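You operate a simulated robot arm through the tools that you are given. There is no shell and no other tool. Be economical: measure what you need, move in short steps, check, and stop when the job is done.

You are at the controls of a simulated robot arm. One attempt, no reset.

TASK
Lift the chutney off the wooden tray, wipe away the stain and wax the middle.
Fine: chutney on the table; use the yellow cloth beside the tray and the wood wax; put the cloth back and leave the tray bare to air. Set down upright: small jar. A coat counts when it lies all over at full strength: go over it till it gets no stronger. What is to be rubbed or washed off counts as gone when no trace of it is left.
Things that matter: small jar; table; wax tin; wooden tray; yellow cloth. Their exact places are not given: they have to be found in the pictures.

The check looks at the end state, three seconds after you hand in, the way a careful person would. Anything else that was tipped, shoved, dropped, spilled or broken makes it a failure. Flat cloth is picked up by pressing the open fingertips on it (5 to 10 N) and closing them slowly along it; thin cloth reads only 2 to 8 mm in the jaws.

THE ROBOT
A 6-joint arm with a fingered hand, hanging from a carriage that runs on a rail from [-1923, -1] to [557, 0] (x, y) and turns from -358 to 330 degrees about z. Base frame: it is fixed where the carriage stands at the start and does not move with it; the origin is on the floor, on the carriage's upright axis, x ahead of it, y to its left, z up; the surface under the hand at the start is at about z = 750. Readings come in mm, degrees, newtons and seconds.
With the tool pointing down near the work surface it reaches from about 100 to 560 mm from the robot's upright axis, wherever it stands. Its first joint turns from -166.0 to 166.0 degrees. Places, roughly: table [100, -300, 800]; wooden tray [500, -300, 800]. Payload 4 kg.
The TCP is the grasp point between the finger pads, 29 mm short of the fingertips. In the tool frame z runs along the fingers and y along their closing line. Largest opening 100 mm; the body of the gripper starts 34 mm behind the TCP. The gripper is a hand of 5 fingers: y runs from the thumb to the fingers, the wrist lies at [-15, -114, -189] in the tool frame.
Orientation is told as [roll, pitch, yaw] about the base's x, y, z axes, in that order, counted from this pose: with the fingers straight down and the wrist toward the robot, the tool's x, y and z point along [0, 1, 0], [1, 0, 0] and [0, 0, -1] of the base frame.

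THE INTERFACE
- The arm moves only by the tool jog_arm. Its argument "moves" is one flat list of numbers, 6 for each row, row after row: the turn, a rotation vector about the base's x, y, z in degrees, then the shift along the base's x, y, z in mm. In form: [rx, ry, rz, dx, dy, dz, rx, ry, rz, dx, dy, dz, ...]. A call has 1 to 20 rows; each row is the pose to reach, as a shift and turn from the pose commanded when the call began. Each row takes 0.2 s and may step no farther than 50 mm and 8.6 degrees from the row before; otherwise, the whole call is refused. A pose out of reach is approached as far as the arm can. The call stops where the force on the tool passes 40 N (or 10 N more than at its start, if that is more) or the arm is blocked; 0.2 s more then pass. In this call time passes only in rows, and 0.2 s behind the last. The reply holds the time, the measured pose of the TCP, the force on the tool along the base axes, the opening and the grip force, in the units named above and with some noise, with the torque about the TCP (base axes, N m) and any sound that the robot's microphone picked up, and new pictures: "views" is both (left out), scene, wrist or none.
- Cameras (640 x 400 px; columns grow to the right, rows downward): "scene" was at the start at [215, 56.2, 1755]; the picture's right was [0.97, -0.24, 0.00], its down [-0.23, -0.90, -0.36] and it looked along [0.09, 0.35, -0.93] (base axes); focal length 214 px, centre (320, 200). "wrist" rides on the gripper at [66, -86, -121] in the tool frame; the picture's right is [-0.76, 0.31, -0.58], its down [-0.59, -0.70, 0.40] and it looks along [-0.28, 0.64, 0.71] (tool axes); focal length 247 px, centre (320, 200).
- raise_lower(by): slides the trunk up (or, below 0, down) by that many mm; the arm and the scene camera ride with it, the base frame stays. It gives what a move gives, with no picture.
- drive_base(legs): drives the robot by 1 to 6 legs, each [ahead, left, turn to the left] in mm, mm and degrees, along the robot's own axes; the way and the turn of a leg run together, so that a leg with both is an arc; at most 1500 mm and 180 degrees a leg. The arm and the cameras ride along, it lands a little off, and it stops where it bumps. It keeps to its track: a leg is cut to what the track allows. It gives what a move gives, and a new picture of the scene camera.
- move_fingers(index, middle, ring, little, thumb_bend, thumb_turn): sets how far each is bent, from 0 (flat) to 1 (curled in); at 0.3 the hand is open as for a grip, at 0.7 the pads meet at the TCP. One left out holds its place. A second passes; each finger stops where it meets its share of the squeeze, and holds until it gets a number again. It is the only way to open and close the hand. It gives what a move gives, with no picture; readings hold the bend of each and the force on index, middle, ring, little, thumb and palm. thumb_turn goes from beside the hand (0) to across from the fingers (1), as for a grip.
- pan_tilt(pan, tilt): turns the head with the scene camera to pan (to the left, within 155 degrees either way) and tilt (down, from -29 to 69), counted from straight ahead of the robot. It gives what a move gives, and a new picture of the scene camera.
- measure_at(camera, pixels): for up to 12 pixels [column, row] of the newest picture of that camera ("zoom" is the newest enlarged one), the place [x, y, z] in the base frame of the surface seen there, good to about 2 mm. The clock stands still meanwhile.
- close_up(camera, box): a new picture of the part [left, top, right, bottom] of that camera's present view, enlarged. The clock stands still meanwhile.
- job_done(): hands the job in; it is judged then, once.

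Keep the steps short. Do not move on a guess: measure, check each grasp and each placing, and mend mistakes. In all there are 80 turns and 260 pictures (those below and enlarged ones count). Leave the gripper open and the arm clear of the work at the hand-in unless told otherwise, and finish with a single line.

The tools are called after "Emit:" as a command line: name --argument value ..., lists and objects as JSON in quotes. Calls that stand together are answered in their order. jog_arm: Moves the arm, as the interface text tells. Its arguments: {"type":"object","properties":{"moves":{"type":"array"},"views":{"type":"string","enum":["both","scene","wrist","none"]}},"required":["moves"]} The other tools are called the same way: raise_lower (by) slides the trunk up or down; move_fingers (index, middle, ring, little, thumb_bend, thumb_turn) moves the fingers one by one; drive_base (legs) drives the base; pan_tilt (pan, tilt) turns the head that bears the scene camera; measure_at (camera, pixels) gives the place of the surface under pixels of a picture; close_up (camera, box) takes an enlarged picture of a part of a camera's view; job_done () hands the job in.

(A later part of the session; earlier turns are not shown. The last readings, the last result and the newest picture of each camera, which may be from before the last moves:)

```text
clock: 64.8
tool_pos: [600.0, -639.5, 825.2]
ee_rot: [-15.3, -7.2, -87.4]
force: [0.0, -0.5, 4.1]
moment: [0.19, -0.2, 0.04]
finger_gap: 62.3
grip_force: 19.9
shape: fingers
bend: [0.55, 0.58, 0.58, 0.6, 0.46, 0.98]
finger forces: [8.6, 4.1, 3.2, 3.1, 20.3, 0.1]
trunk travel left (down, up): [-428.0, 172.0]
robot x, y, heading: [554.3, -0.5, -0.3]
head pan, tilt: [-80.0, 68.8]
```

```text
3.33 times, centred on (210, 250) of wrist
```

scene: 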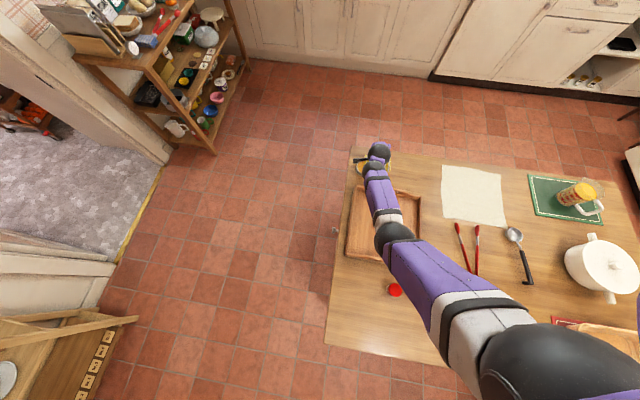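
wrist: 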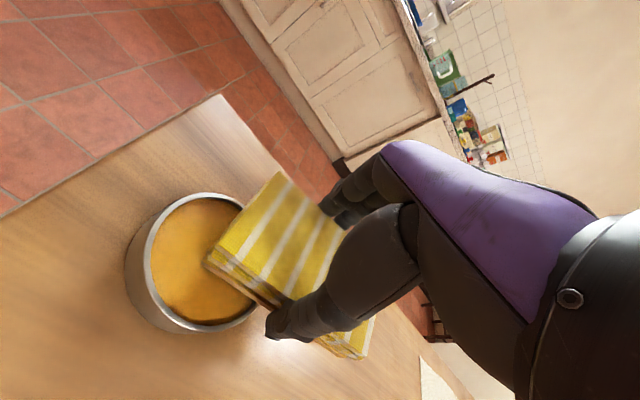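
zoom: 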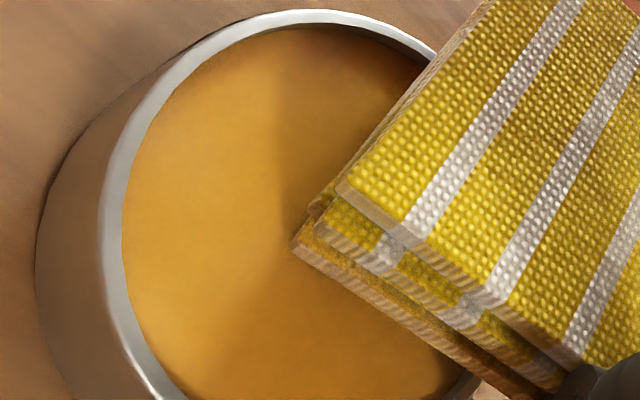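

The corner is in the wax (4 N), and the bottom layer has turned orange-brown: it takes wax. Pressing a touch more, then lifting straight up.

Emit:
jog_arm --moves '[0, 0, 0, 0, 0, -1, 0, 0, 0, 0, 0, -1.5, 0, 0, 0, 0, 0, -1.5, 0, 0, 0, 0, 0, 5, 0, 0, 0, 0, 0, 30, 0, 0, 0, 0, 0, 60]' --views "wrist"

Emit:
close_up --camera "wrist" --box '[90, 190, 330, 340]'

```text
clock: 66.2
tool_pos: [609.0, -666.4, 859.7]
ee_rot: [-15.3, -7.0, -87.4]
force: [0.0, 0.1, -1.0]
moment: [0.01, 0.02, 0.01]
finger_gap: 62.2
grip_force: 18.8
shape: fingers
bend: [0.55, 0.58, 0.58, 0.6, 0.46, 0.98]
finger forces: [8.5, 3.9, 3.2, 2.7, 18.9, 0.0]
out of reach, approached as far as the arm can: row 5, 6
trunk travel left (down, up): [-428.0, 172.0]
robot x, y, heading: [554.5, 4.2, -0.5]
head pan, tilt: [-80.0, 68.8]
```

wrist: 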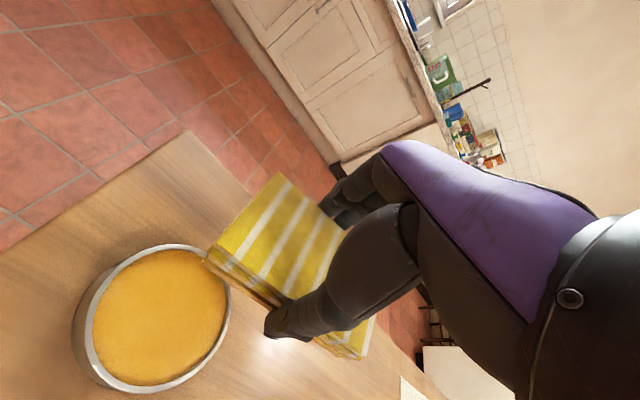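

```text
2.67 times, centred on (210, 265) of wrist
```

zoom: 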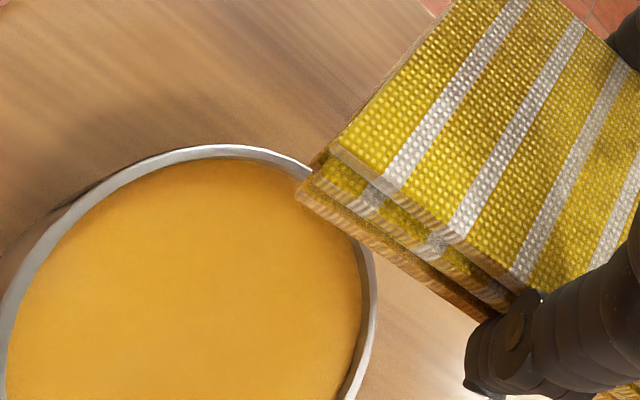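

The arm strayed outward while lifting; checking the tin wasn't moved.

Emit:
measure_at --camera "wrist" --pixels '[[155, 315], [80, 330], [228, 300], [150, 250], [140, 388]]'

Emit:
jog_arm --moves '[0, 0, 0, -5, 35, 5, 0, 0, 0, -12, 75, 15, 4, 0, 0, -24, 115, 25, 8, -5, 0, -36, 155, 30, 8, -10, 0, -48, 195, 30, 8, -15, 0, -60, 235, 30]'

```text
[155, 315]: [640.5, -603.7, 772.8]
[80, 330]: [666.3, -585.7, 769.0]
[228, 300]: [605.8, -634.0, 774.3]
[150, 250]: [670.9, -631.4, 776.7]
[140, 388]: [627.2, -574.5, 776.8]
```

```text
clock: 67.5
tool_pos: [568.7, -608.4, 787.4]
ee_rot: [-6.2, -1.2, -87.5]
force: [2.5, 4.3, 20.7]
moment: [-0.15, 1.12, -0.11]
finger_gap: 65.4
grip_force: 33.0
shape: fingers
bend: [0.53, 0.57, 0.57, 0.62, 0.47, 1.0]
finger forces: [13.0, 4.4, 3.9, 19.7, 25.0, 0.1]
out of reach, approached as far as the arm can: row 1, 2, 3, 4, 5
trunk travel left (down, up): [-428.0, 172.0]
robot x, y, heading: [551.8, 1.9, -0.2]
head pan, tilt: [-80.0, 68.8]
stopped in row 5: the force on the tool passed its limit at 75 N (the readings are from after the stop); the commanded pose is now the measured one
```

scene: 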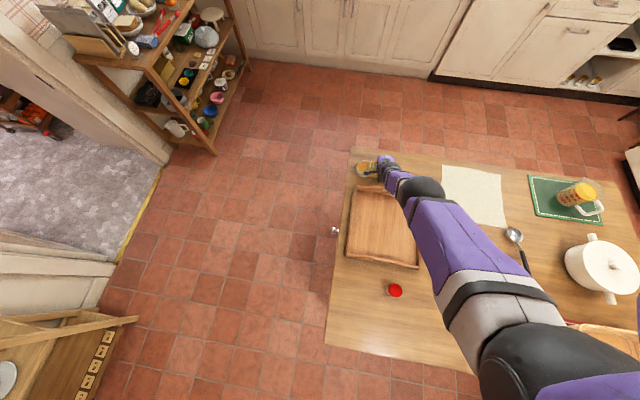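
wrist: 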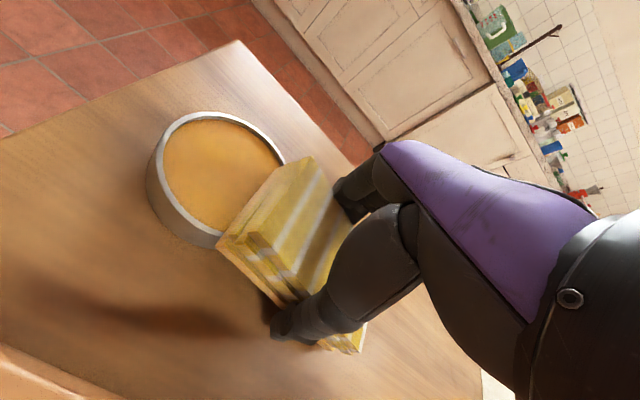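

The arm fell into an awkward branch and pressed the pad onto the table beside the tin (force stop). Lifting straight up gently and checking.

Emit:
jog_arm --moves '[0, 0, 0, 0, 0, 8, 0, 0, 0, 0, 0, 16]'

```text
clock: 68.0
tool_pos: [565.7, -609.6, 791.4]
ee_rot: [-6.1, -0.7, -87.5]
force: [0.7, 0.0, -0.6]
moment: [-0.01, -0.01, 0.04]
finger_gap: 65.0
grip_force: 25.0
shape: fingers
bend: [0.52, 0.57, 0.57, 0.62, 0.47, 1.0]
finger forces: [14.7, 4.6, 4.0, 3.0, 23.2, 0.0]
out of reach, approached as far as the arm can: row 1, 2
trunk travel left (down, up): [-428.0, 172.0]
robot x, y, heading: [554.1, -5.2, -0.2]
head pan, tilt: [-80.0, 68.8]
```

scene: 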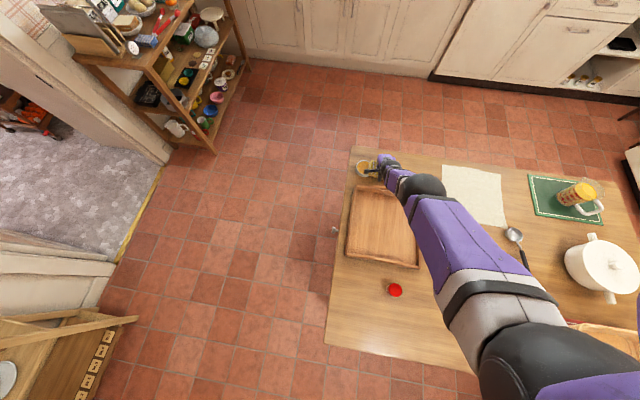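
wrist: 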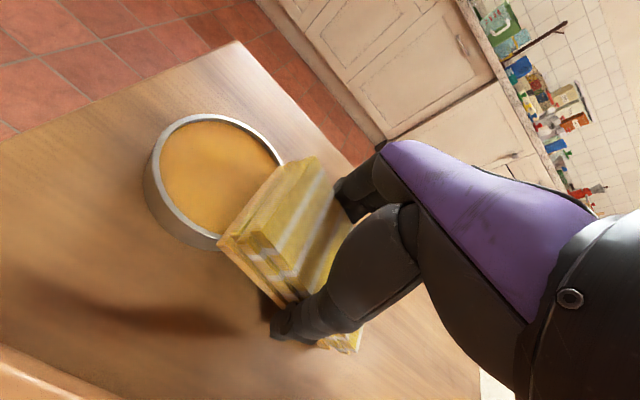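

Clear of the table now. The safest way up is the trunk: raising 80 mm.

Emit:
raise_lower --by 80

Emit:
jog_arm --moves '[0, 0, 0, 0, 15, 3, 0, 0, 0, 0, 30, 6]'

```text
clock: 69.2
tool_pos: [567.3, -611.9, 873.6]
ee_rot: [-6.1, -0.8, -87.4]
force: [-0.6, 0.6, -1.5]
moment: [-0.04, -0.01, 0.01]
finger_gap: 65.4
grip_force: 25.0
shape: fingers
bend: [0.52, 0.57, 0.57, 0.62, 0.47, 1.0]
finger forces: [14.7, 4.6, 4.1, 2.9, 23.3, 0.0]
trunk travel left (down, up): [-508.0, 92.0]
robot x, y, heading: [554.0, -2.1, -0.4]
head pan, tilt: [-80.0, 68.8]
```

```text
clock: 69.8
tool_pos: [566.3, -599.1, 867.1]
ee_rot: [-6.3, -0.9, -87.4]
force: [1.0, -5.2, 3.0]
moment: [0.42, 0.02, 0.02]
finger_gap: 65.2
grip_force: 25.1
shape: fingers
bend: [0.52, 0.56, 0.56, 0.62, 0.47, 1.0]
finger forces: [15.5, 4.8, 4.1, 1.7, 23.9, 0.0]
out of reach, approached as far as the arm can: row 1, 2
trunk travel left (down, up): [-508.0, 92.0]
robot x, y, heading: [554.2, 3.2, -0.5]
head pan, tilt: [-80.0, 68.8]
```

scene: 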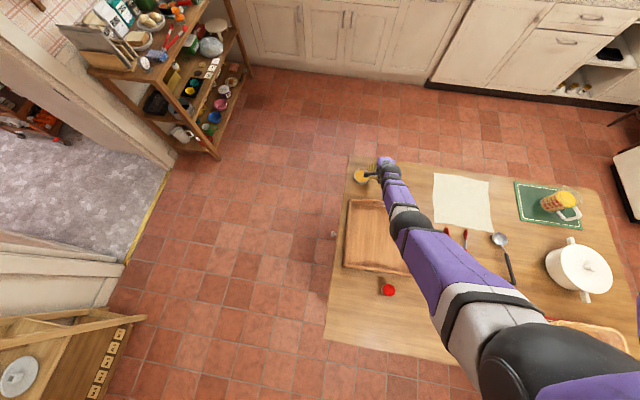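
wrist: 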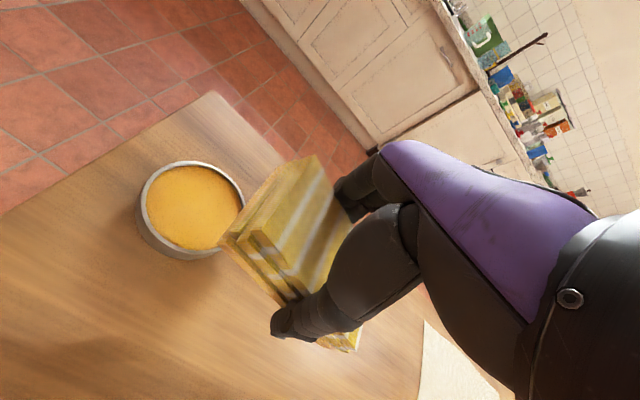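

The arm is in a strained branch. Testing small pure moves: up, and levelling the tilt.

Emit:
jog_arm --moves '[0, 0, 0, 0, 0, 15, 0, 0, 0, 0, 0, 30]' --views "none"

Emit:
jog_arm --moves '[0, -3, 0, 0, 0, 0, 0, -6, 0, 0, 0, 0]' --views "none"

Emit:
close_up --camera "scene" --box '[330, 140, 450, 260]'

```text
clock: 70.4
tool_pos: [566.9, -582.3, 908.9]
ee_rot: [-6.2, -0.8, -87.5]
force: [0.7, 0.1, -0.4]
moment: [0.0, 0.0, -0.02]
finger_gap: 65.4
grip_force: 24.6
shape: fingers
bend: [0.52, 0.57, 0.56, 0.62, 0.47, 1.0]
finger forces: [15.0, 4.7, 4.1, 1.6, 23.4, 0.1]
trunk travel left (down, up): [-508.0, 92.0]
robot x, y, heading: [552.8, 2.8, -0.1]
head pan, tilt: [-80.0, 68.8]
```

```text
clock: 71.0
tool_pos: [566.5, -582.1, 909.4]
ee_rot: [-0.1, -1.2, -87.6]
force: [-0.1, 0.1, -0.4]
moment: [0.0, -0.01, 0.02]
finger_gap: 65.1
grip_force: 24.0
shape: fingers
bend: [0.52, 0.57, 0.56, 0.62, 0.47, 1.0]
finger forces: [14.8, 4.7, 4.1, 1.7, 23.4, 0.0]
trunk travel left (down, up): [-508.0, 92.0]
robot x, y, heading: [550.5, 0.8, -0.0]
head pan, tilt: [-80.0, 68.8]
```

```text
3.33 times, centred on (390, 200) of scene
```

zoom: 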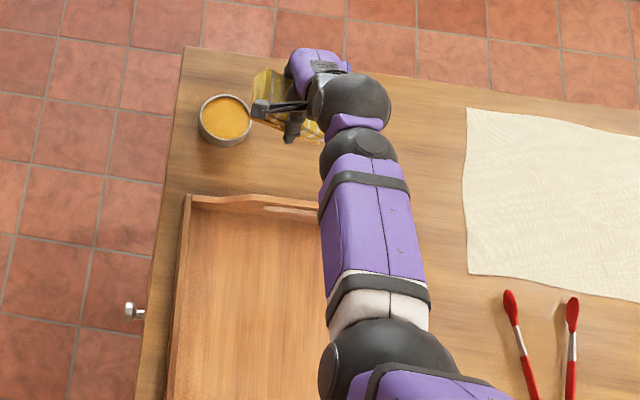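

Back in the normal branch. Withdrawing toward the tray, high, and checking pad, tin and table.

Emit:
jog_arm --moves '[0, 0, 0, -3, 40, 5, 0, 0, 0, -6, 80, 5, 0, 0, 0, -10, 120, 5, 0, 0, 0, -15, 160, 5, 0, 0, 0, -20, 200, 5, 0, 0, 0, -23, 240, 5, 0, 0, 0, -23, 280, 5, 0, 0, 0, -23, 320, 5, 0, 0, 0, -23, 355, 15]'

Emit:
close_up --camera "wrist" --box '[180, 150, 400, 370]'

Emit:
close_up --camera "scene" --box '[340, 150, 430, 205]'

Emit:
close_up --camera "scene" --box '[350, 200, 412, 245]'

```text
clock: 73.0
tool_pos: [546.4, -226.6, 925.9]
ee_rot: [-0.2, -1.1, -87.5]
force: [0.5, -1.6, 0.2]
moment: [0.02, -0.03, 0.0]
finger_gap: 65.0
grip_force: 24.2
shape: fingers
bend: [0.52, 0.57, 0.56, 0.62, 0.47, 1.0]
finger forces: [14.8, 4.6, 4.0, 1.3, 23.2, 0.0]
trunk travel left (down, up): [-508.0, 92.0]
robot x, y, heading: [549.1, 2.2, 0.1]
head pan, tilt: [-80.0, 68.8]
```

scene: 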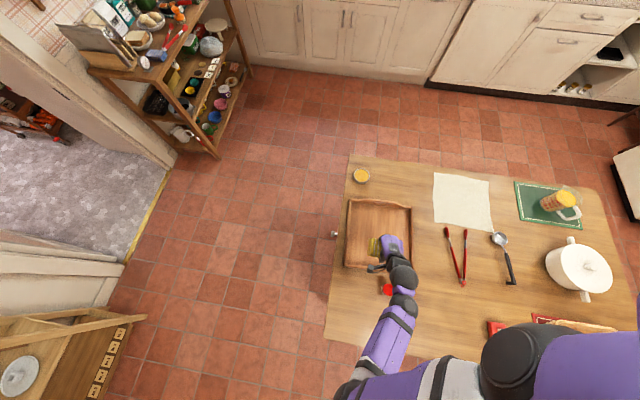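
wrist: 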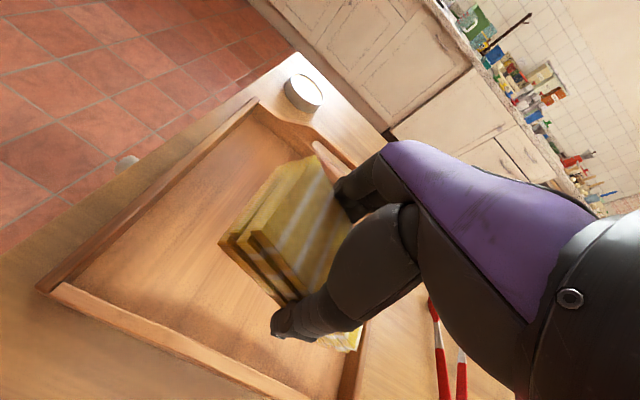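

```text
1.82 times, centred on (290, 260) of wrist
```

zoom: 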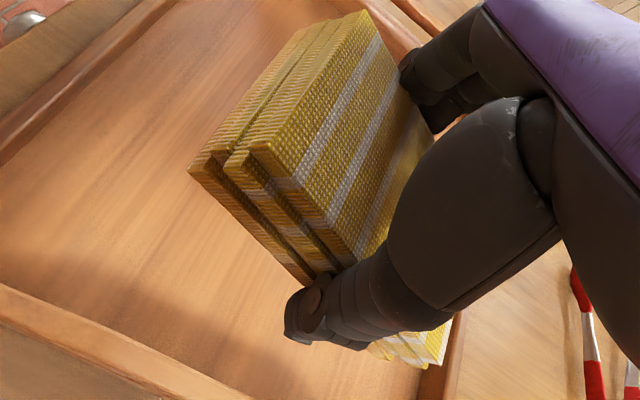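

```text
7.11 times, centred on (385, 178) of scene
```

zoom: 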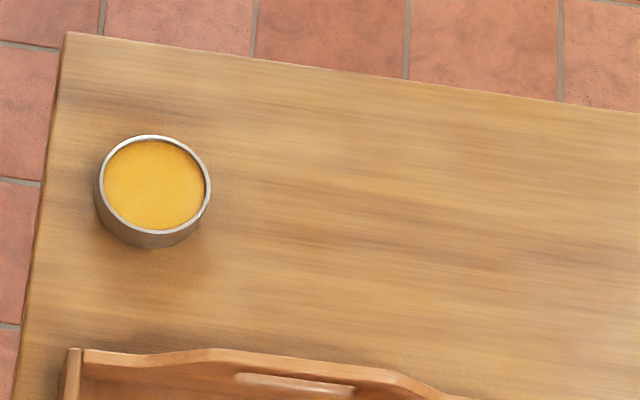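

```text
8.89 times, centred on (381, 222) of scene
```

zoom: 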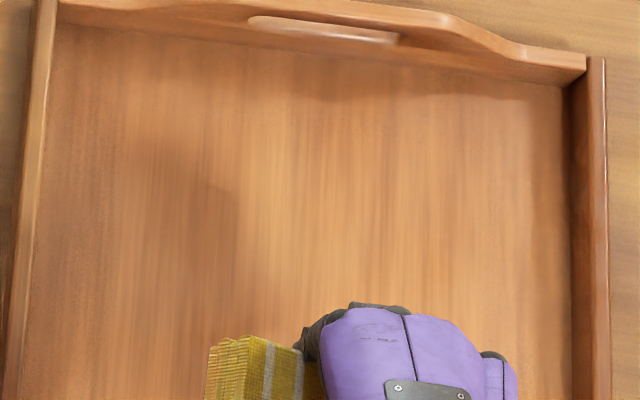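

Tin and table look fine. But the pad has tilted in the hand. Measuring its top face and bottom edge to level it.

Emit:
measure_at --camera "zoom" --pixels '[[240, 340]]'

Emit:
measure_at --camera "wrist" --pixels '[[255, 232], [310, 162], [300, 285], [330, 190], [325, 240], [222, 242], [272, 297], [275, 175], [234, 235], [345, 350], [290, 298], [255, 215]]'

Emit:
close_up --camera "wrist" --box '[210, 150, 370, 270]'

```text
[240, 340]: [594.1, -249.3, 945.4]
```

```text
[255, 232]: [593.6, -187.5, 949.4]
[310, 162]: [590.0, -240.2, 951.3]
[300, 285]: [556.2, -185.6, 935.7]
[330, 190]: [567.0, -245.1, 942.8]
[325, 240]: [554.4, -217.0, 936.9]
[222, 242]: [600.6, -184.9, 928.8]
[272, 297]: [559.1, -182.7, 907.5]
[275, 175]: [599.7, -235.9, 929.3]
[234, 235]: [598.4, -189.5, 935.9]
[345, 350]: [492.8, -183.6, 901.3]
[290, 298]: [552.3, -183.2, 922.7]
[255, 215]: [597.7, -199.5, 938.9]
```

```text
3.33 times, centred on (290, 210) of wrist
```

zoom: 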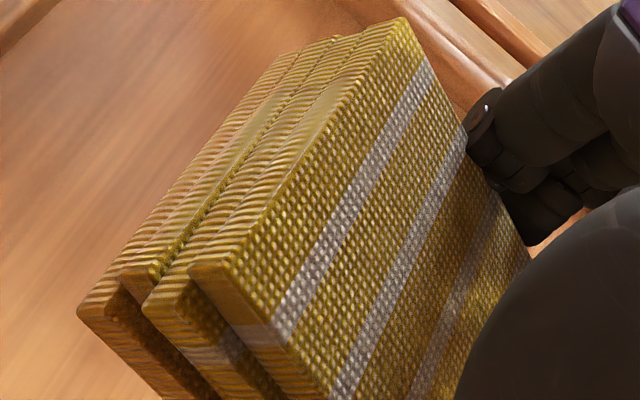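

The +x end of the pad is ~20° up in the hand; its faces show the wax tint. I'll set it down level in the tray middle and regrip: tilt the hand +20° about y while moving there.

Emit:
jog_arm --moves '[0, 5, 0, -5, -25, 0, 0, 10, 0, -10, -55, 0, 0, 15, 0, -15, -85, -10, 0, 20, 0, -20, -115, -30, 0, 20, 0, -25, -120, -65, 0, 20, 0, -25, -120, -95]' --views "wrist"

Emit:
measure_at --camera "wrist" --pixels '[[255, 232], [310, 162], [300, 285], [330, 190], [222, 242], [272, 297]]'

```text
clock: 74.4
tool_pos: [520.3, -348.1, 830.0]
ee_rot: [-20.2, -0.3, -87.4]
force: [-0.7, 0.3, -0.5]
moment: [-0.01, 0.03, -0.05]
finger_gap: 65.1
grip_force: 23.5
shape: fingers
bend: [0.52, 0.57, 0.56, 0.62, 0.47, 1.0]
finger forces: [14.5, 4.6, 4.1, 1.1, 23.1, 0.0]
trunk travel left (down, up): [-508.0, 92.0]
robot x, y, heading: [554.5, 1.5, -0.2]
head pan, tilt: [-80.0, 68.8]
```

wrist: 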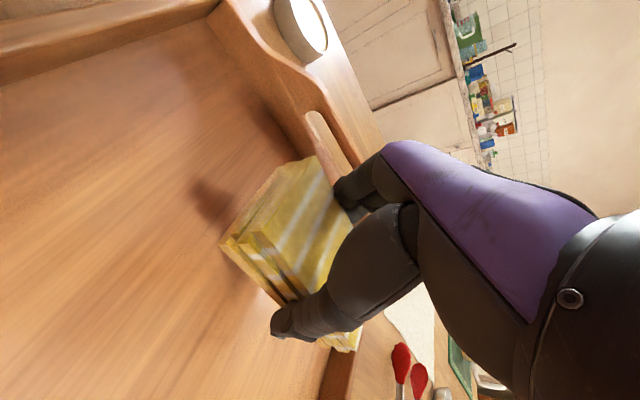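

```text
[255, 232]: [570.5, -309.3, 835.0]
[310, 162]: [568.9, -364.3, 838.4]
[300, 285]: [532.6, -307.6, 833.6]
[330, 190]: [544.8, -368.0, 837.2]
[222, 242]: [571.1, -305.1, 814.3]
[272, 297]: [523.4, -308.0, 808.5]
```

Level, but the lower fingertips now reach below the pad. Compromise: hand tilt 10°, then lower till pad end and tips nearly touch, and release gently.

Emit:
jog_arm --moves '[0, -5, 0, 0, 10, -10, 0, -10, 0, 0, 20, -25, 0, -10, 0, 0, 20, -33, 0, -10, 0, 0, 20, -36]' --views "wrist"

Emit:
close_up --camera "wrist" --box '[180, 150, 400, 370]'

```text
clock: 75.4
tool_pos: [520.4, -328.4, 794.7]
ee_rot: [-10.2, -0.9, -87.4]
force: [2.3, 1.7, 9.5]
moment: [0.06, 0.47, -0.14]
finger_gap: 65.0
grip_force: 26.6
shape: fingers
bend: [0.52, 0.57, 0.57, 0.62, 0.47, 0.99]
finger forces: [13.7, 4.5, 4.1, 6.1, 24.3, 0.1]
trunk travel left (down, up): [-508.0, 92.0]
robot x, y, heading: [554.3, -0.6, -0.2]
head pan, tilt: [-80.0, 68.8]
```

wrist: 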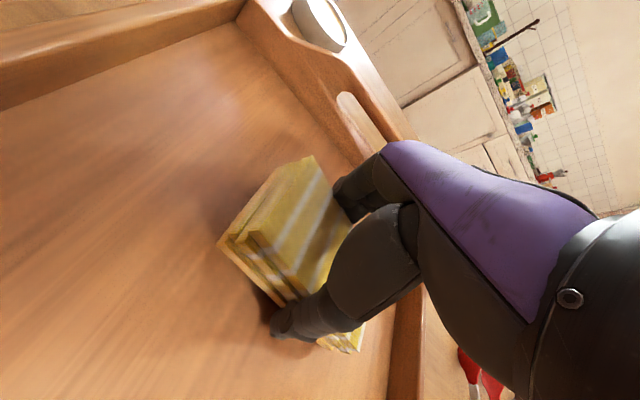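

```text
1.82 times, centred on (290, 260) of wrist
```

zoom: 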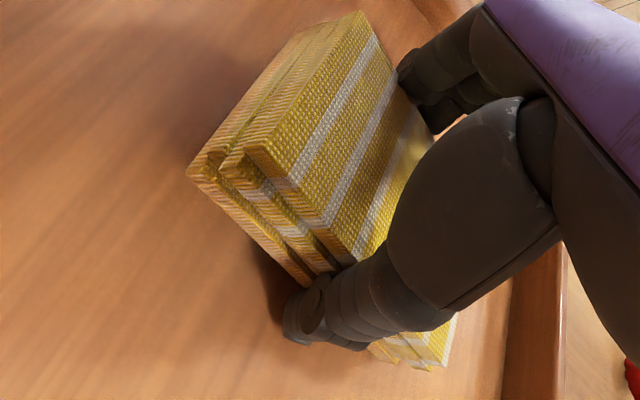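

Contact (9.5 N). Opening to let the pad lie flat, then rising a little and levelling the hand.

Emit:
move_fingers --index 0.3 --middle 0.3 --ring 0.3 --little 0.3 --thumb_bend 0.3

Emit:
jog_arm --moves '[0, 0, 0, 0, 0, 15, 0, -5, 0, 0, 0, 35, 1, -10, 0, 0, 0, 60]' --views "wrist"

Emit:
close_up --camera "wrist" --box '[150, 150, 400, 370]'

```text
clock: 76.4
tool_pos: [520.7, -327.8, 792.5]
ee_rot: [-10.1, -0.7, -87.4]
force: [0.3, -0.2, -0.1]
moment: [0.01, -0.01, 0.04]
finger_gap: 98.0
grip_force: 0.1
shape: fingers
bend: [0.3, 0.3, 0.3, 0.3, 0.3, 1.0]
finger forces: [0.0, 0.0, 0.0, 0.0, 0.0, 0.0]
trunk travel left (down, up): [-508.0, 92.0]
robot x, y, heading: [555.7, -2.0, -0.1]
head pan, tilt: [-80.0, 68.8]
```

```text
clock: 77.2
tool_pos: [518.6, -327.6, 852.6]
ee_rot: [-0.1, -0.1, -87.4]
force: [-0.5, 0.0, -0.2]
moment: [-0.04, 0.01, -0.03]
finger_gap: 98.1
grip_force: 0.1
shape: fingers
bend: [0.3, 0.3, 0.3, 0.3, 0.3, 1.0]
finger forces: [0.1, 0.0, 0.0, 0.0, 0.0, 0.0]
trunk travel left (down, up): [-508.0, 92.0]
robot x, y, heading: [551.8, -1.9, -0.3]
head pan, tilt: [-80.0, 68.8]
```

wrist: 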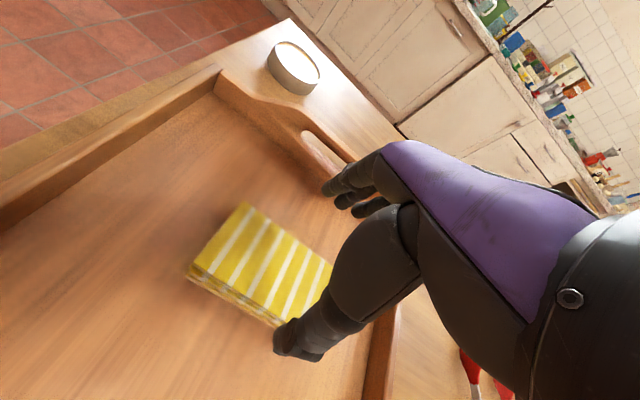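

```text
1.82 times, centred on (275, 260) of wrist
```

zoom: 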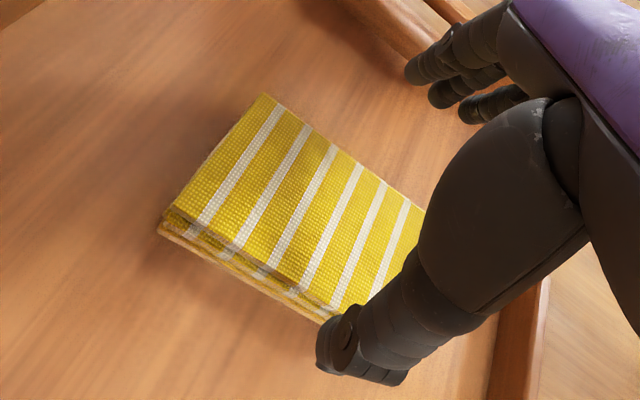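

The pad lies flat. Measuring its corners for the regrip.

Emit:
measure_at --camera "zoom" --pixels '[[265, 97], [168, 212], [330, 308], [420, 208], [290, 200], [162, 230], [318, 318]]'

```text
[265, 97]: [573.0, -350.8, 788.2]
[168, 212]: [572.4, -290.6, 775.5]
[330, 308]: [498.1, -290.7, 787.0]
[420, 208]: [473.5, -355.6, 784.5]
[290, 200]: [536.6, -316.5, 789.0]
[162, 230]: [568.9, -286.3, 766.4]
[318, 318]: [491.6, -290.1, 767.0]
```

Pad centre [520,-320]. Lowering to the same grip height as before (TCP ≈ 794) and closing.

Emit:
jog_arm --moves '[0, 0, 0, 1, 4, -30, 0, 0, 0, 1, 4, -50, 0, 0, 0, 1, 4, -58.5]' --views "none"

Emit:
move_fingers --index 0.5 --middle 0.5 --ring 0.5 --little 0.5 --thumb_bend 0.5

Emit:
move_fingers --index 0.64 --middle 0.64 --ring 0.64 --little 0.64 --thumb_bend 0.62

Emit:
close_up --camera "wrist" --box '[180, 150, 400, 370]'

```text
clock: 78.0
tool_pos: [519.5, -323.4, 795.6]
ee_rot: [-0.1, -0.3, -87.5]
force: [0.7, 0.7, 0.7]
moment: [0.0, 0.01, -0.02]
finger_gap: 98.0
grip_force: 0.0
shape: fingers
bend: [0.3, 0.3, 0.3, 0.3, 0.3, 1.0]
finger forces: [0.1, 0.0, 0.1, 0.0, 0.0, 0.1]
trunk travel left (down, up): [-508.0, 92.0]
robot x, y, heading: [551.1, 2.2, -0.2]
head pan, tilt: [-80.0, 68.8]
```

```text
clock: 79.0
tool_pos: [520.6, -324.1, 795.1]
ee_rot: [-0.2, -0.1, -87.5]
force: [-0.6, -1.6, 2.6]
moment: [0.06, -0.04, -0.03]
finger_gap: 65.1
grip_force: 6.6
shape: fingers
bend: [0.46, 0.49, 0.49, 0.5, 0.45, 1.0]
finger forces: [4.6, 1.2, 0.7, 0.6, 5.8, 0.1]
trunk travel left (down, up): [-508.0, 92.0]
robot x, y, heading: [553.5, 0.4, -0.3]
head pan, tilt: [-80.0, 68.8]
```

```text
clock: 80.0
tool_pos: [520.9, -324.0, 795.0]
ee_rot: [-0.1, -0.1, -87.5]
force: [0.5, 0.4, 0.0]
moment: [0.03, 0.04, -0.03]
finger_gap: 62.9
grip_force: 19.8
shape: fingers
bend: [0.55, 0.58, 0.59, 0.62, 0.44, 0.98]
finger forces: [9.2, 4.4, 3.0, 2.9, 20.0, 0.0]
trunk travel left (down, up): [-508.0, 92.0]
robot x, y, heading: [552.8, -0.4, -0.1]
head pan, tilt: [-80.0, 68.8]
```

```text
1.82 times, centred on (290, 260) of wrist
```

zoom: 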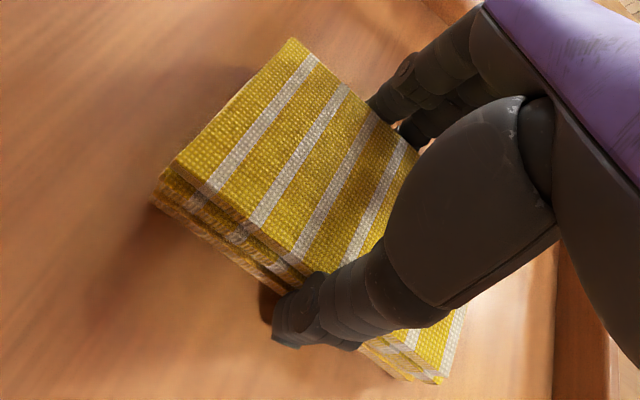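

Regripped level. Pressing lightly and rubbing the wax over the middle.

Emit:
jog_arm --moves '[0, 0, 0, 0, 0, -1, 0, 0, 0, 0, 20, -1, 0, 0, 0, 0, 40, -1, 0, 0, 0, 20, 40, -1, 0, 0, 0, 40, 40, -1, 0, 0, 0, 40, 18, -1, 0, 0, 0, 40, -5, -1, 0, 0, 0, 40, -28, -1, 0, 0, 0, 40, -50, -1, 0, 0, 0, 40, -65, -1, 0, 0, 0, 20, -65, -1, 0, 0, 0, 0, -65, -1, 0, 0, 0, 0, -42, -1, 0, 0, 0, 0, -20, -1, 0, 0, 0, 0, 2, -1, 0, 0, 0, 0, 22, -1, 0, 0, 0, 0, 40, -1, 0, 0, 0, -20, 40, -1, 0, 0, 0, -40, 40, -1]' --views "scene"

Emit:
close_up --camera "scene" --box '[340, 190, 420, 275]'

```text
clock: 84.0
tool_pos: [481.0, -284.2, 794.3]
ee_rot: [0.0, -0.1, -87.5]
force: [6.2, 0.3, 15.6]
moment: [0.36, -0.05, -0.15]
finger_gap: 63.0
grip_force: 19.5
shape: fingers
bend: [0.56, 0.59, 0.61, 0.63, 0.45, 0.97]
finger forces: [9.1, 4.2, 2.9, 1.3, 21.3, 0.0]
trunk travel left (down, up): [-508.0, 92.0]
robot x, y, heading: [555.6, 2.6, -0.3]
head pan, tilt: [-80.0, 68.8]
```

scene: 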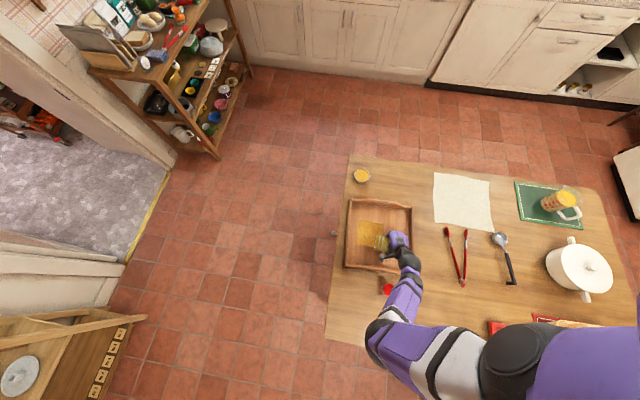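

```text
4.71 times, centred on (380, 232) of scene
```

zoom: 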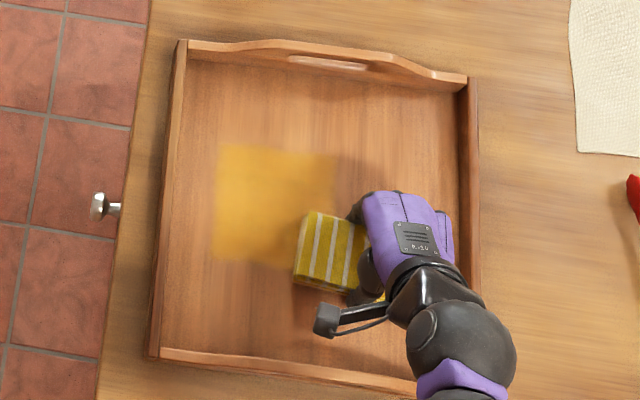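

Now the wax shows as a yellow patch. Measuring its borders.

Emit:
measure_at --camera "zoom" --pixels '[[218, 145], [333, 157], [213, 258], [290, 268], [275, 200], [170, 200], [470, 200], [300, 70]]'

Emit:
jog_arm --moves '[0, 0, 0, 0, -22, 0, 0, 0, 0, 0, -44, 0, 0, 0, 0, 0, -66, 0, 0, 0, 0, 0, -88, 0, 0, 0, 0, 0, -105, 0, 0, 0, 0, 20, -105, 0, 0, 0, 0, 40, -105, 0, 0, 0, 0, 60, -105, 0, 0, 0, 0, 80, -105, 0, 0, 0, 0, 80, -80, 0, 0, 0, 0, 80, -55, 0, 0, 0, 0, 80, -30, 0, 0, 0, 0, 80, -5, 0, 0, 0, 0, 60, -5, 0, 0, 0, 0, 60, -5, 40, 0, 0, 0, 60, 30, 70, 0, 0, 0, 60, 65, 100, 0, 0, 0, 60, 85, 135]' --views "scene"

Emit:
close_up --camera "scene" --box '[350, 200, 412, 245]'

```text
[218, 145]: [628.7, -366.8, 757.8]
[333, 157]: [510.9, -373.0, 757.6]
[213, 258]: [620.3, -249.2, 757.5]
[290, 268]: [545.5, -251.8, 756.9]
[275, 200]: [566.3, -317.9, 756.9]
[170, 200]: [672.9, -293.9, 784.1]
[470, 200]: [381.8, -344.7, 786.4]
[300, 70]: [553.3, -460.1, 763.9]
```

```text
clock: 87.8
tool_pos: [539.8, -198.8, 927.9]
ee_rot: [-0.2, -0.2, -87.4]
force: [-1.3, -0.1, -0.6]
moment: [0.02, -0.07, 0.03]
finger_gap: 63.0
grip_force: 18.8
shape: fingers
bend: [0.56, 0.59, 0.6, 0.63, 0.44, 0.98]
finger forces: [9.0, 4.4, 3.3, 2.0, 19.5, 0.1]
trunk travel left (down, up): [-508.0, 92.0]
robot x, y, heading: [552.8, -1.1, -0.4]
head pan, tilt: [-80.0, 68.8]
```

scene: 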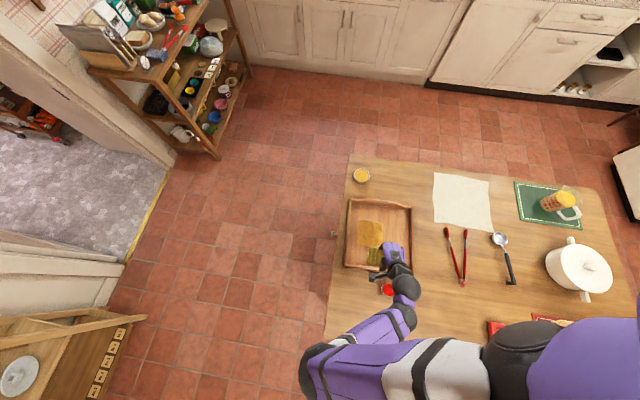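

```text
8.89 times, centred on (381, 222) of scene
```

zoom: 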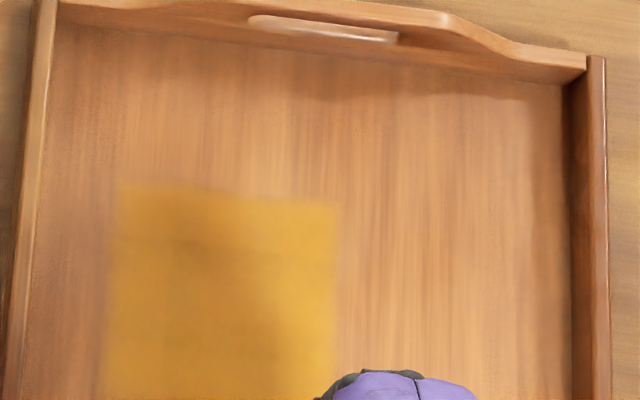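

The wax comes only from the dipped corner of the pad (local +x, thumb side), so the right half stays bare, and that corner can't get there in this pose. I'll turn the hand to yaw 0 so that corner sits toward −x, +y, over the tray.

Emit:
jog_arm --moves '[0, 0, 8, -6, -12, -5, 0, 0, 16, -12, -24, -10, 0, 0, 24, -18, -36, -15, 0, 0, 32, -24, -48, -20, 0, 0, 40, -30, -60, -25, 0, 0, 48, -36, -72, -30, 0, 0, 56, -42, -80, -35, 0, 0, 64, -48, -86, -45, 0, 0, 72, -54, -92, -60, 0, 0, 80, -58, -96, -75, 0, 0, 87.5, -60, -96, -95, 0, 0, 87.5, -60, -96, -120]'

Emit:
close_up --camera "scene" --box '[340, 190, 420, 275]'

```text
clock: 90.4
tool_pos: [480.7, -292.6, 809.2]
ee_rot: [-0.2, -0.2, 0.0]
force: [0.5, 0.0, -0.8]
moment: [-0.01, -0.05, 0.01]
finger_gap: 62.8
grip_force: 18.8
shape: fingers
bend: [0.56, 0.59, 0.6, 0.63, 0.44, 0.98]
finger forces: [9.0, 4.5, 3.1, 2.1, 19.5, 0.0]
out of reach, approached as far as the arm can: row 6, 7, 8, 9
trunk travel left (down, up): [-508.0, 92.0]
robot x, y, heading: [552.3, -0.6, -0.3]
head pan, tilt: [-80.0, 68.8]
```

scene: 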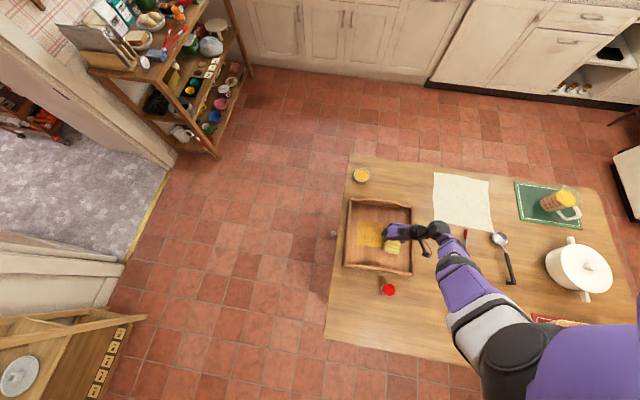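
wrist: 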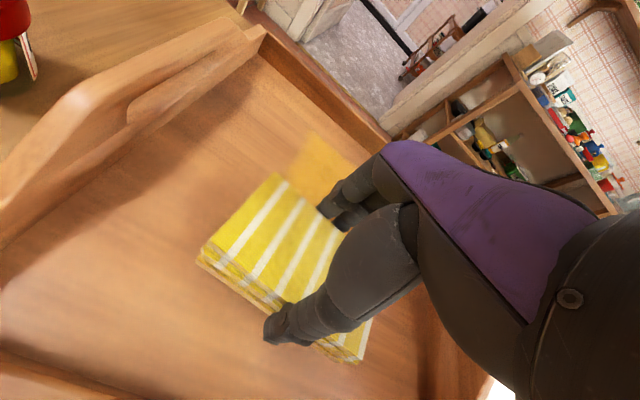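

```text
4.71 times, centred on (380, 232) of scene
```

zoom: 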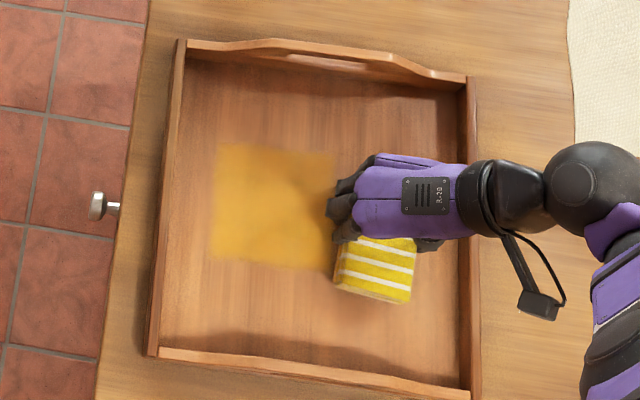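

Rubbing the right half now: lowering to 794 and sweeping lines along x.

Emit:
jog_arm --moves '[0, 0, 0, 0, 0, -10, 0, 0, 0, 0, 0, -15, 0, 0, 0, 30, 0, -15.5, 0, 0, 0, 50, 0, -15.5, 0, 0, 0, 20, 0, -15.5, 0, 0, 0, -10, 0, -15.5, 0, 0, 0, -40, 0, -15.5, 0, 0, 0, -40, -20, -15.5, 0, 0, 0, -10, -20, -15.5, 0, 0, 0, 20, -20, -15.5, 0, 0, 0, 50, -20, -15.5, 0, 0, 0, 50, -40, -15.5, 0, 0, 0, 20, -40, -15.5, 0, 0, 0, -10, -40, -15.5, 0, 0, 0, -40, -40, -15.5, 0, 0, 0, -40, -60, -15.5, 0, 0, 0, -10, -60, -15.5, 0, 0, 0, 20, -60, -15.5, 0, 0, 0, 50, -60, -15.5]' --views "none"

Emit:
close_up --camera "scene" --box '[340, 190, 420, 275]'

```text
clock: 94.4
tool_pos: [531.8, -338.8, 804.9]
ee_rot: [-0.1, 0.0, 0.2]
force: [0.1, 1.0, 0.2]
moment: [-0.02, 0.0, 0.01]
finger_gap: 63.0
grip_force: 18.9
shape: fingers
bend: [0.56, 0.6, 0.6, 0.63, 0.44, 0.98]
finger forces: [9.3, 4.4, 3.2, 2.1, 19.6, 0.0]
out of reach, approached as far as the arm can: row 7, 8, 9, 12, 13, 14, 15, 16, 17, 18, 19
trunk travel left (down, up): [-508.0, 92.0]
robot x, y, heading: [553.9, 2.5, -0.1]
head pan, tilt: [-80.0, 68.8]
```

```text
4.71 times, centred on (380, 232) of scene
```

zoom: 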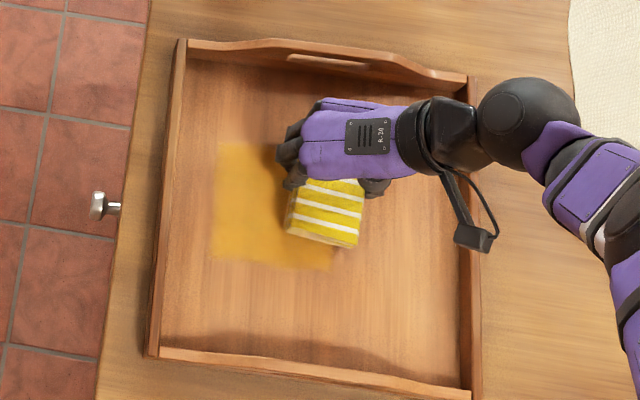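

Most rows were out of reach in this pose and the pad lost contact. Lifting, then driving back 200 mm so yaw 0 is comfortable over the right half.

Emit:
jog_arm --moves '[0, 0, 0, 0, 0, 40, 0, 0, 0, 0, 0, 90]' --views "none"

Emit:
drive_base --legs '[[-200, 0, 0]]'

Emit:
close_up --camera "scene" --box '[270, 190, 400, 290]'

```text
clock: 95.0
tool_pos: [533.0, -348.4, 885.8]
ee_rot: [0.0, -0.2, 0.1]
force: [0.0, -0.2, -0.7]
moment: [0.03, -0.01, -0.02]
finger_gap: 63.0
grip_force: 19.2
shape: fingers
bend: [0.56, 0.6, 0.6, 0.63, 0.44, 0.98]
finger forces: [8.9, 4.3, 3.1, 2.1, 19.2, 0.0]
out of reach, approached as far as the arm can: row 2
trunk travel left (down, up): [-508.0, 92.0]
robot x, y, heading: [552.0, 3.1, -0.3]
head pan, tilt: [-80.0, 68.8]
```

```text
clock: 96.6
tool_pos: [331.9, -348.8, 886.0]
ee_rot: [-0.1, -0.2, 0.2]
force: [0.6, -0.5, -0.3]
moment: [0.03, 0.01, -0.01]
finger_gap: 62.9
grip_force: 19.7
shape: fingers
bend: [0.56, 0.6, 0.6, 0.63, 0.44, 0.98]
finger forces: [9.0, 4.4, 3.2, 2.2, 19.1, 0.1]
trunk travel left (down, up): [-508.0, 92.0]
robot x, y, heading: [350.4, 2.0, -0.3]
head pan, tilt: [-80.0, 68.8]
```

scene: 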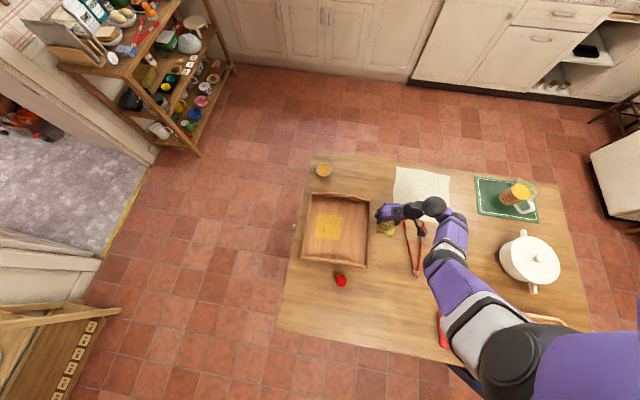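

```text
4.00 times, centred on (335, 240) of scene
```

zoom: 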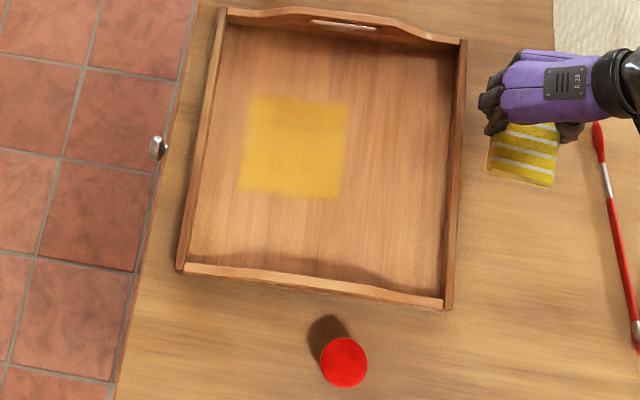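

Clear view now. Zooming on the patch.

Emit:
close_up --camera "scene" --box '[300, 195, 375, 270]'

Emit:
measure_at --camera "scene" --pixels '[[317, 215], [341, 217], [340, 239], [315, 236], [329, 227], [306, 256], [363, 263], [366, 206], [312, 200], [302, 258], [369, 208], [341, 281]]'

```text
5.33 times, centred on (338, 232) of scene
```

zoom: 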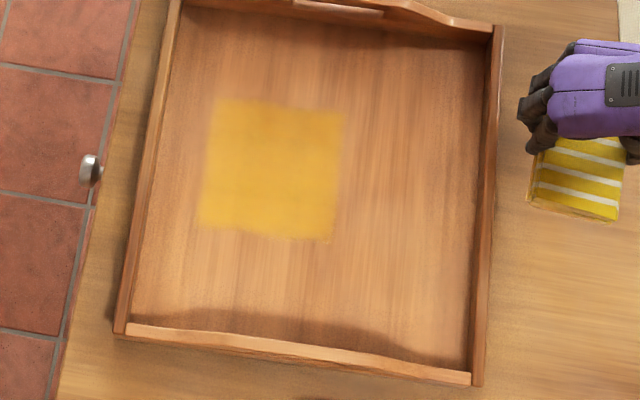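

```text
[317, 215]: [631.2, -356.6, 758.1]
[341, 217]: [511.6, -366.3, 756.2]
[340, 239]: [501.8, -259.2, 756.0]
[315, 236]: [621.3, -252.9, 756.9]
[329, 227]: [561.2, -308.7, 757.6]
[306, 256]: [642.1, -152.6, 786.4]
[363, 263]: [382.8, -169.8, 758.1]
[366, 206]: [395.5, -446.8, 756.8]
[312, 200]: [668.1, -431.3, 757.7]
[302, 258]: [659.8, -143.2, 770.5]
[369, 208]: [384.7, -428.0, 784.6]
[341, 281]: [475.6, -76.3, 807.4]
```

The tray floor's centre is about [520,-310]; the patch spans x 506–628, y −252…−367. Going back in to test waxing on the right half.

Emit:
jog_arm --moves '[0, 0, 0, 40, 10, 0, 0, 0, 0, 80, 20, 0, 0, 0, 0, 120, 30, 0, 0, 0, 0, 155, 39, 0, 0, 0, 0, 155, 39, -40, 0, 0, 0, 155, 39, -78]' --views "none"

Emit:
jog_arm --moves '[0, 0, 0, 0, 0, -8, 0, 0, 0, 0, 0, -12, 0, 0, 0, 0, 0, -14]' --views "none"

```text
clock: 98.0
tool_pos: [484.3, -310.4, 807.3]
ee_rot: [-0.2, -0.2, 0.2]
force: [-0.9, -0.3, -1.0]
moment: [-0.02, -0.01, -0.02]
finger_gap: 63.0
grip_force: 18.2
shape: fingers
bend: [0.56, 0.6, 0.6, 0.63, 0.44, 0.98]
finger forces: [8.8, 4.3, 3.3, 2.2, 19.0, 0.0]
out of reach, approached as far as the arm can: row 1
trunk travel left (down, up): [-508.0, 92.0]
robot x, y, heading: [354.2, 1.4, -0.2]
head pan, tilt: [-80.0, 68.8]
```

```text
clock: 98.8
tool_pos: [485.8, -309.4, 794.5]
ee_rot: [-0.1, -0.1, 0.3]
force: [-0.2, 0.2, -0.7]
moment: [-0.01, -0.03, 0.0]
finger_gap: 62.9
grip_force: 18.5
shape: fingers
bend: [0.56, 0.6, 0.6, 0.63, 0.44, 0.98]
finger forces: [8.8, 4.2, 3.3, 2.2, 19.0, 0.1]
trunk travel left (down, up): [-508.0, 92.0]
robot x, y, heading: [353.3, 4.8, -0.2]
head pan, tilt: [-80.0, 68.8]
```

No contact yet at 794.5; going lower in small steps.

Emit:
jog_arm --moves '[0, 0, 0, 0, 0, -1, 0, 0, 0, 0, 0, -2]' --views "none"

```text
clock: 99.4
tool_pos: [485.1, -310.5, 793.1]
ee_rot: [-0.2, -0.3, 0.2]
force: [-3.9, 4.2, 21.4]
moment: [0.03, 0.46, -0.06]
finger_gap: 62.8
grip_force: 20.1
shape: fingers
bend: [0.57, 0.6, 0.61, 0.63, 0.44, 0.98]
finger forces: [7.7, 3.9, 2.7, 1.5, 23.7, 0.0]
trunk travel left (down, up): [-508.0, 92.0]
robot x, y, heading: [353.4, 3.5, -0.1]
head pan, tilt: [-80.0, 68.8]
```

Contact is stiff (21 N); easing 0.7 mm and sweeping lines along x.

Emit:
jog_arm --moves '[0, 0, 0, 0, 0, 0.7, 0, 0, 0, 25, 0, 0.7, 0, 0, 0, 50, 0, 0.7, 0, 0, 0, 50, -20, 0.7, 0, 0, 0, 20, -20, 0.7, 0, 0, 0, -10, -20, 0.7, 0, 0, 0, -40, -20, 0.7, 0, 0, 0, -40, 5, 0.7, 0, 0, 0, -40, 20, 0.7, 0, 0, 0, -10, 20, 0.7, 0, 0, 0, 20, 20, 0.7, 0, 0, 0, 50, 20, 0.7, 0, 0, 0, 50, 40, 0.7, 0, 0, 0, 20, 40, 0.7, 0, 0, 0, -10, 40, 0.7, 0, 0, 0, -40, 40, 0.7]' --views "none"

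Emit:
close_up --camera "scene" --box '[300, 195, 375, 270]'

```text
clock: 102.8
tool_pos: [448.1, -270.2, 792.9]
ee_rot: [0.0, -0.1, 0.3]
force: [4.6, 0.5, 17.0]
moment: [-0.07, 0.32, -0.03]
finger_gap: 63.2
grip_force: 22.0
shape: fingers
bend: [0.56, 0.59, 0.6, 0.61, 0.45, 0.98]
finger forces: [9.9, 5.0, 3.7, 3.2, 21.7, 0.1]
trunk travel left (down, up): [-508.0, 92.0]
robot x, y, heading: [350.9, 3.4, -0.0]
head pan, tilt: [-80.0, 68.8]
```

```text
5.33 times, centred on (338, 232) of scene
```

zoom: 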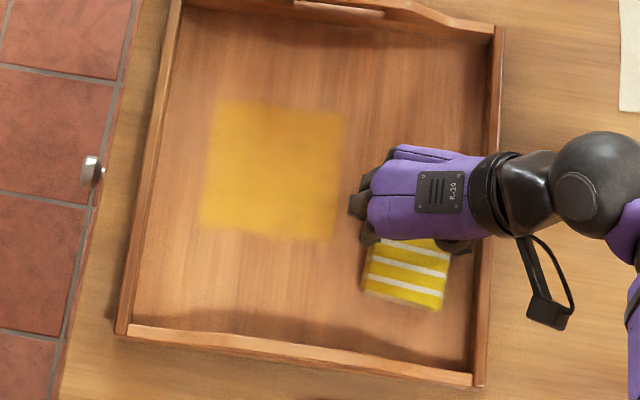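

No wax appears outside that square even with 17 N contact: either the pad is dry or the square is the spot to be waxed. Zooming on its edges.

Emit:
close_up --camera "scene" --box '[320, 210, 348, 228]'

Emit:
close_up --camera "scene" --box '[310, 225, 345, 245]'

```text
16.00 times, centred on (334, 219) of scene
```

zoom: 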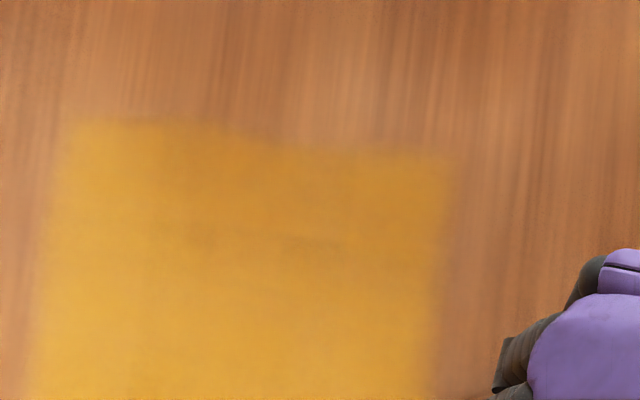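

```text
16.00 times, centred on (328, 235) of scene
```

zoom: 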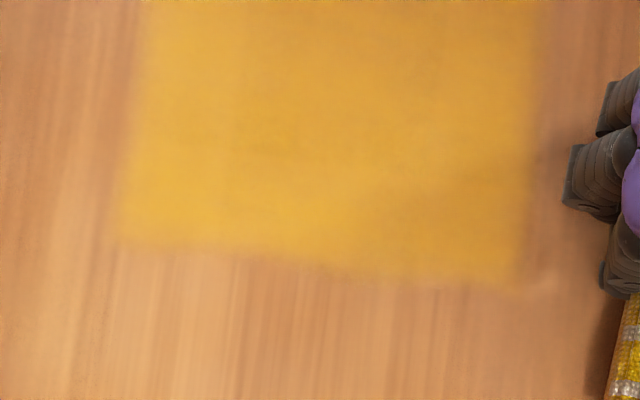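

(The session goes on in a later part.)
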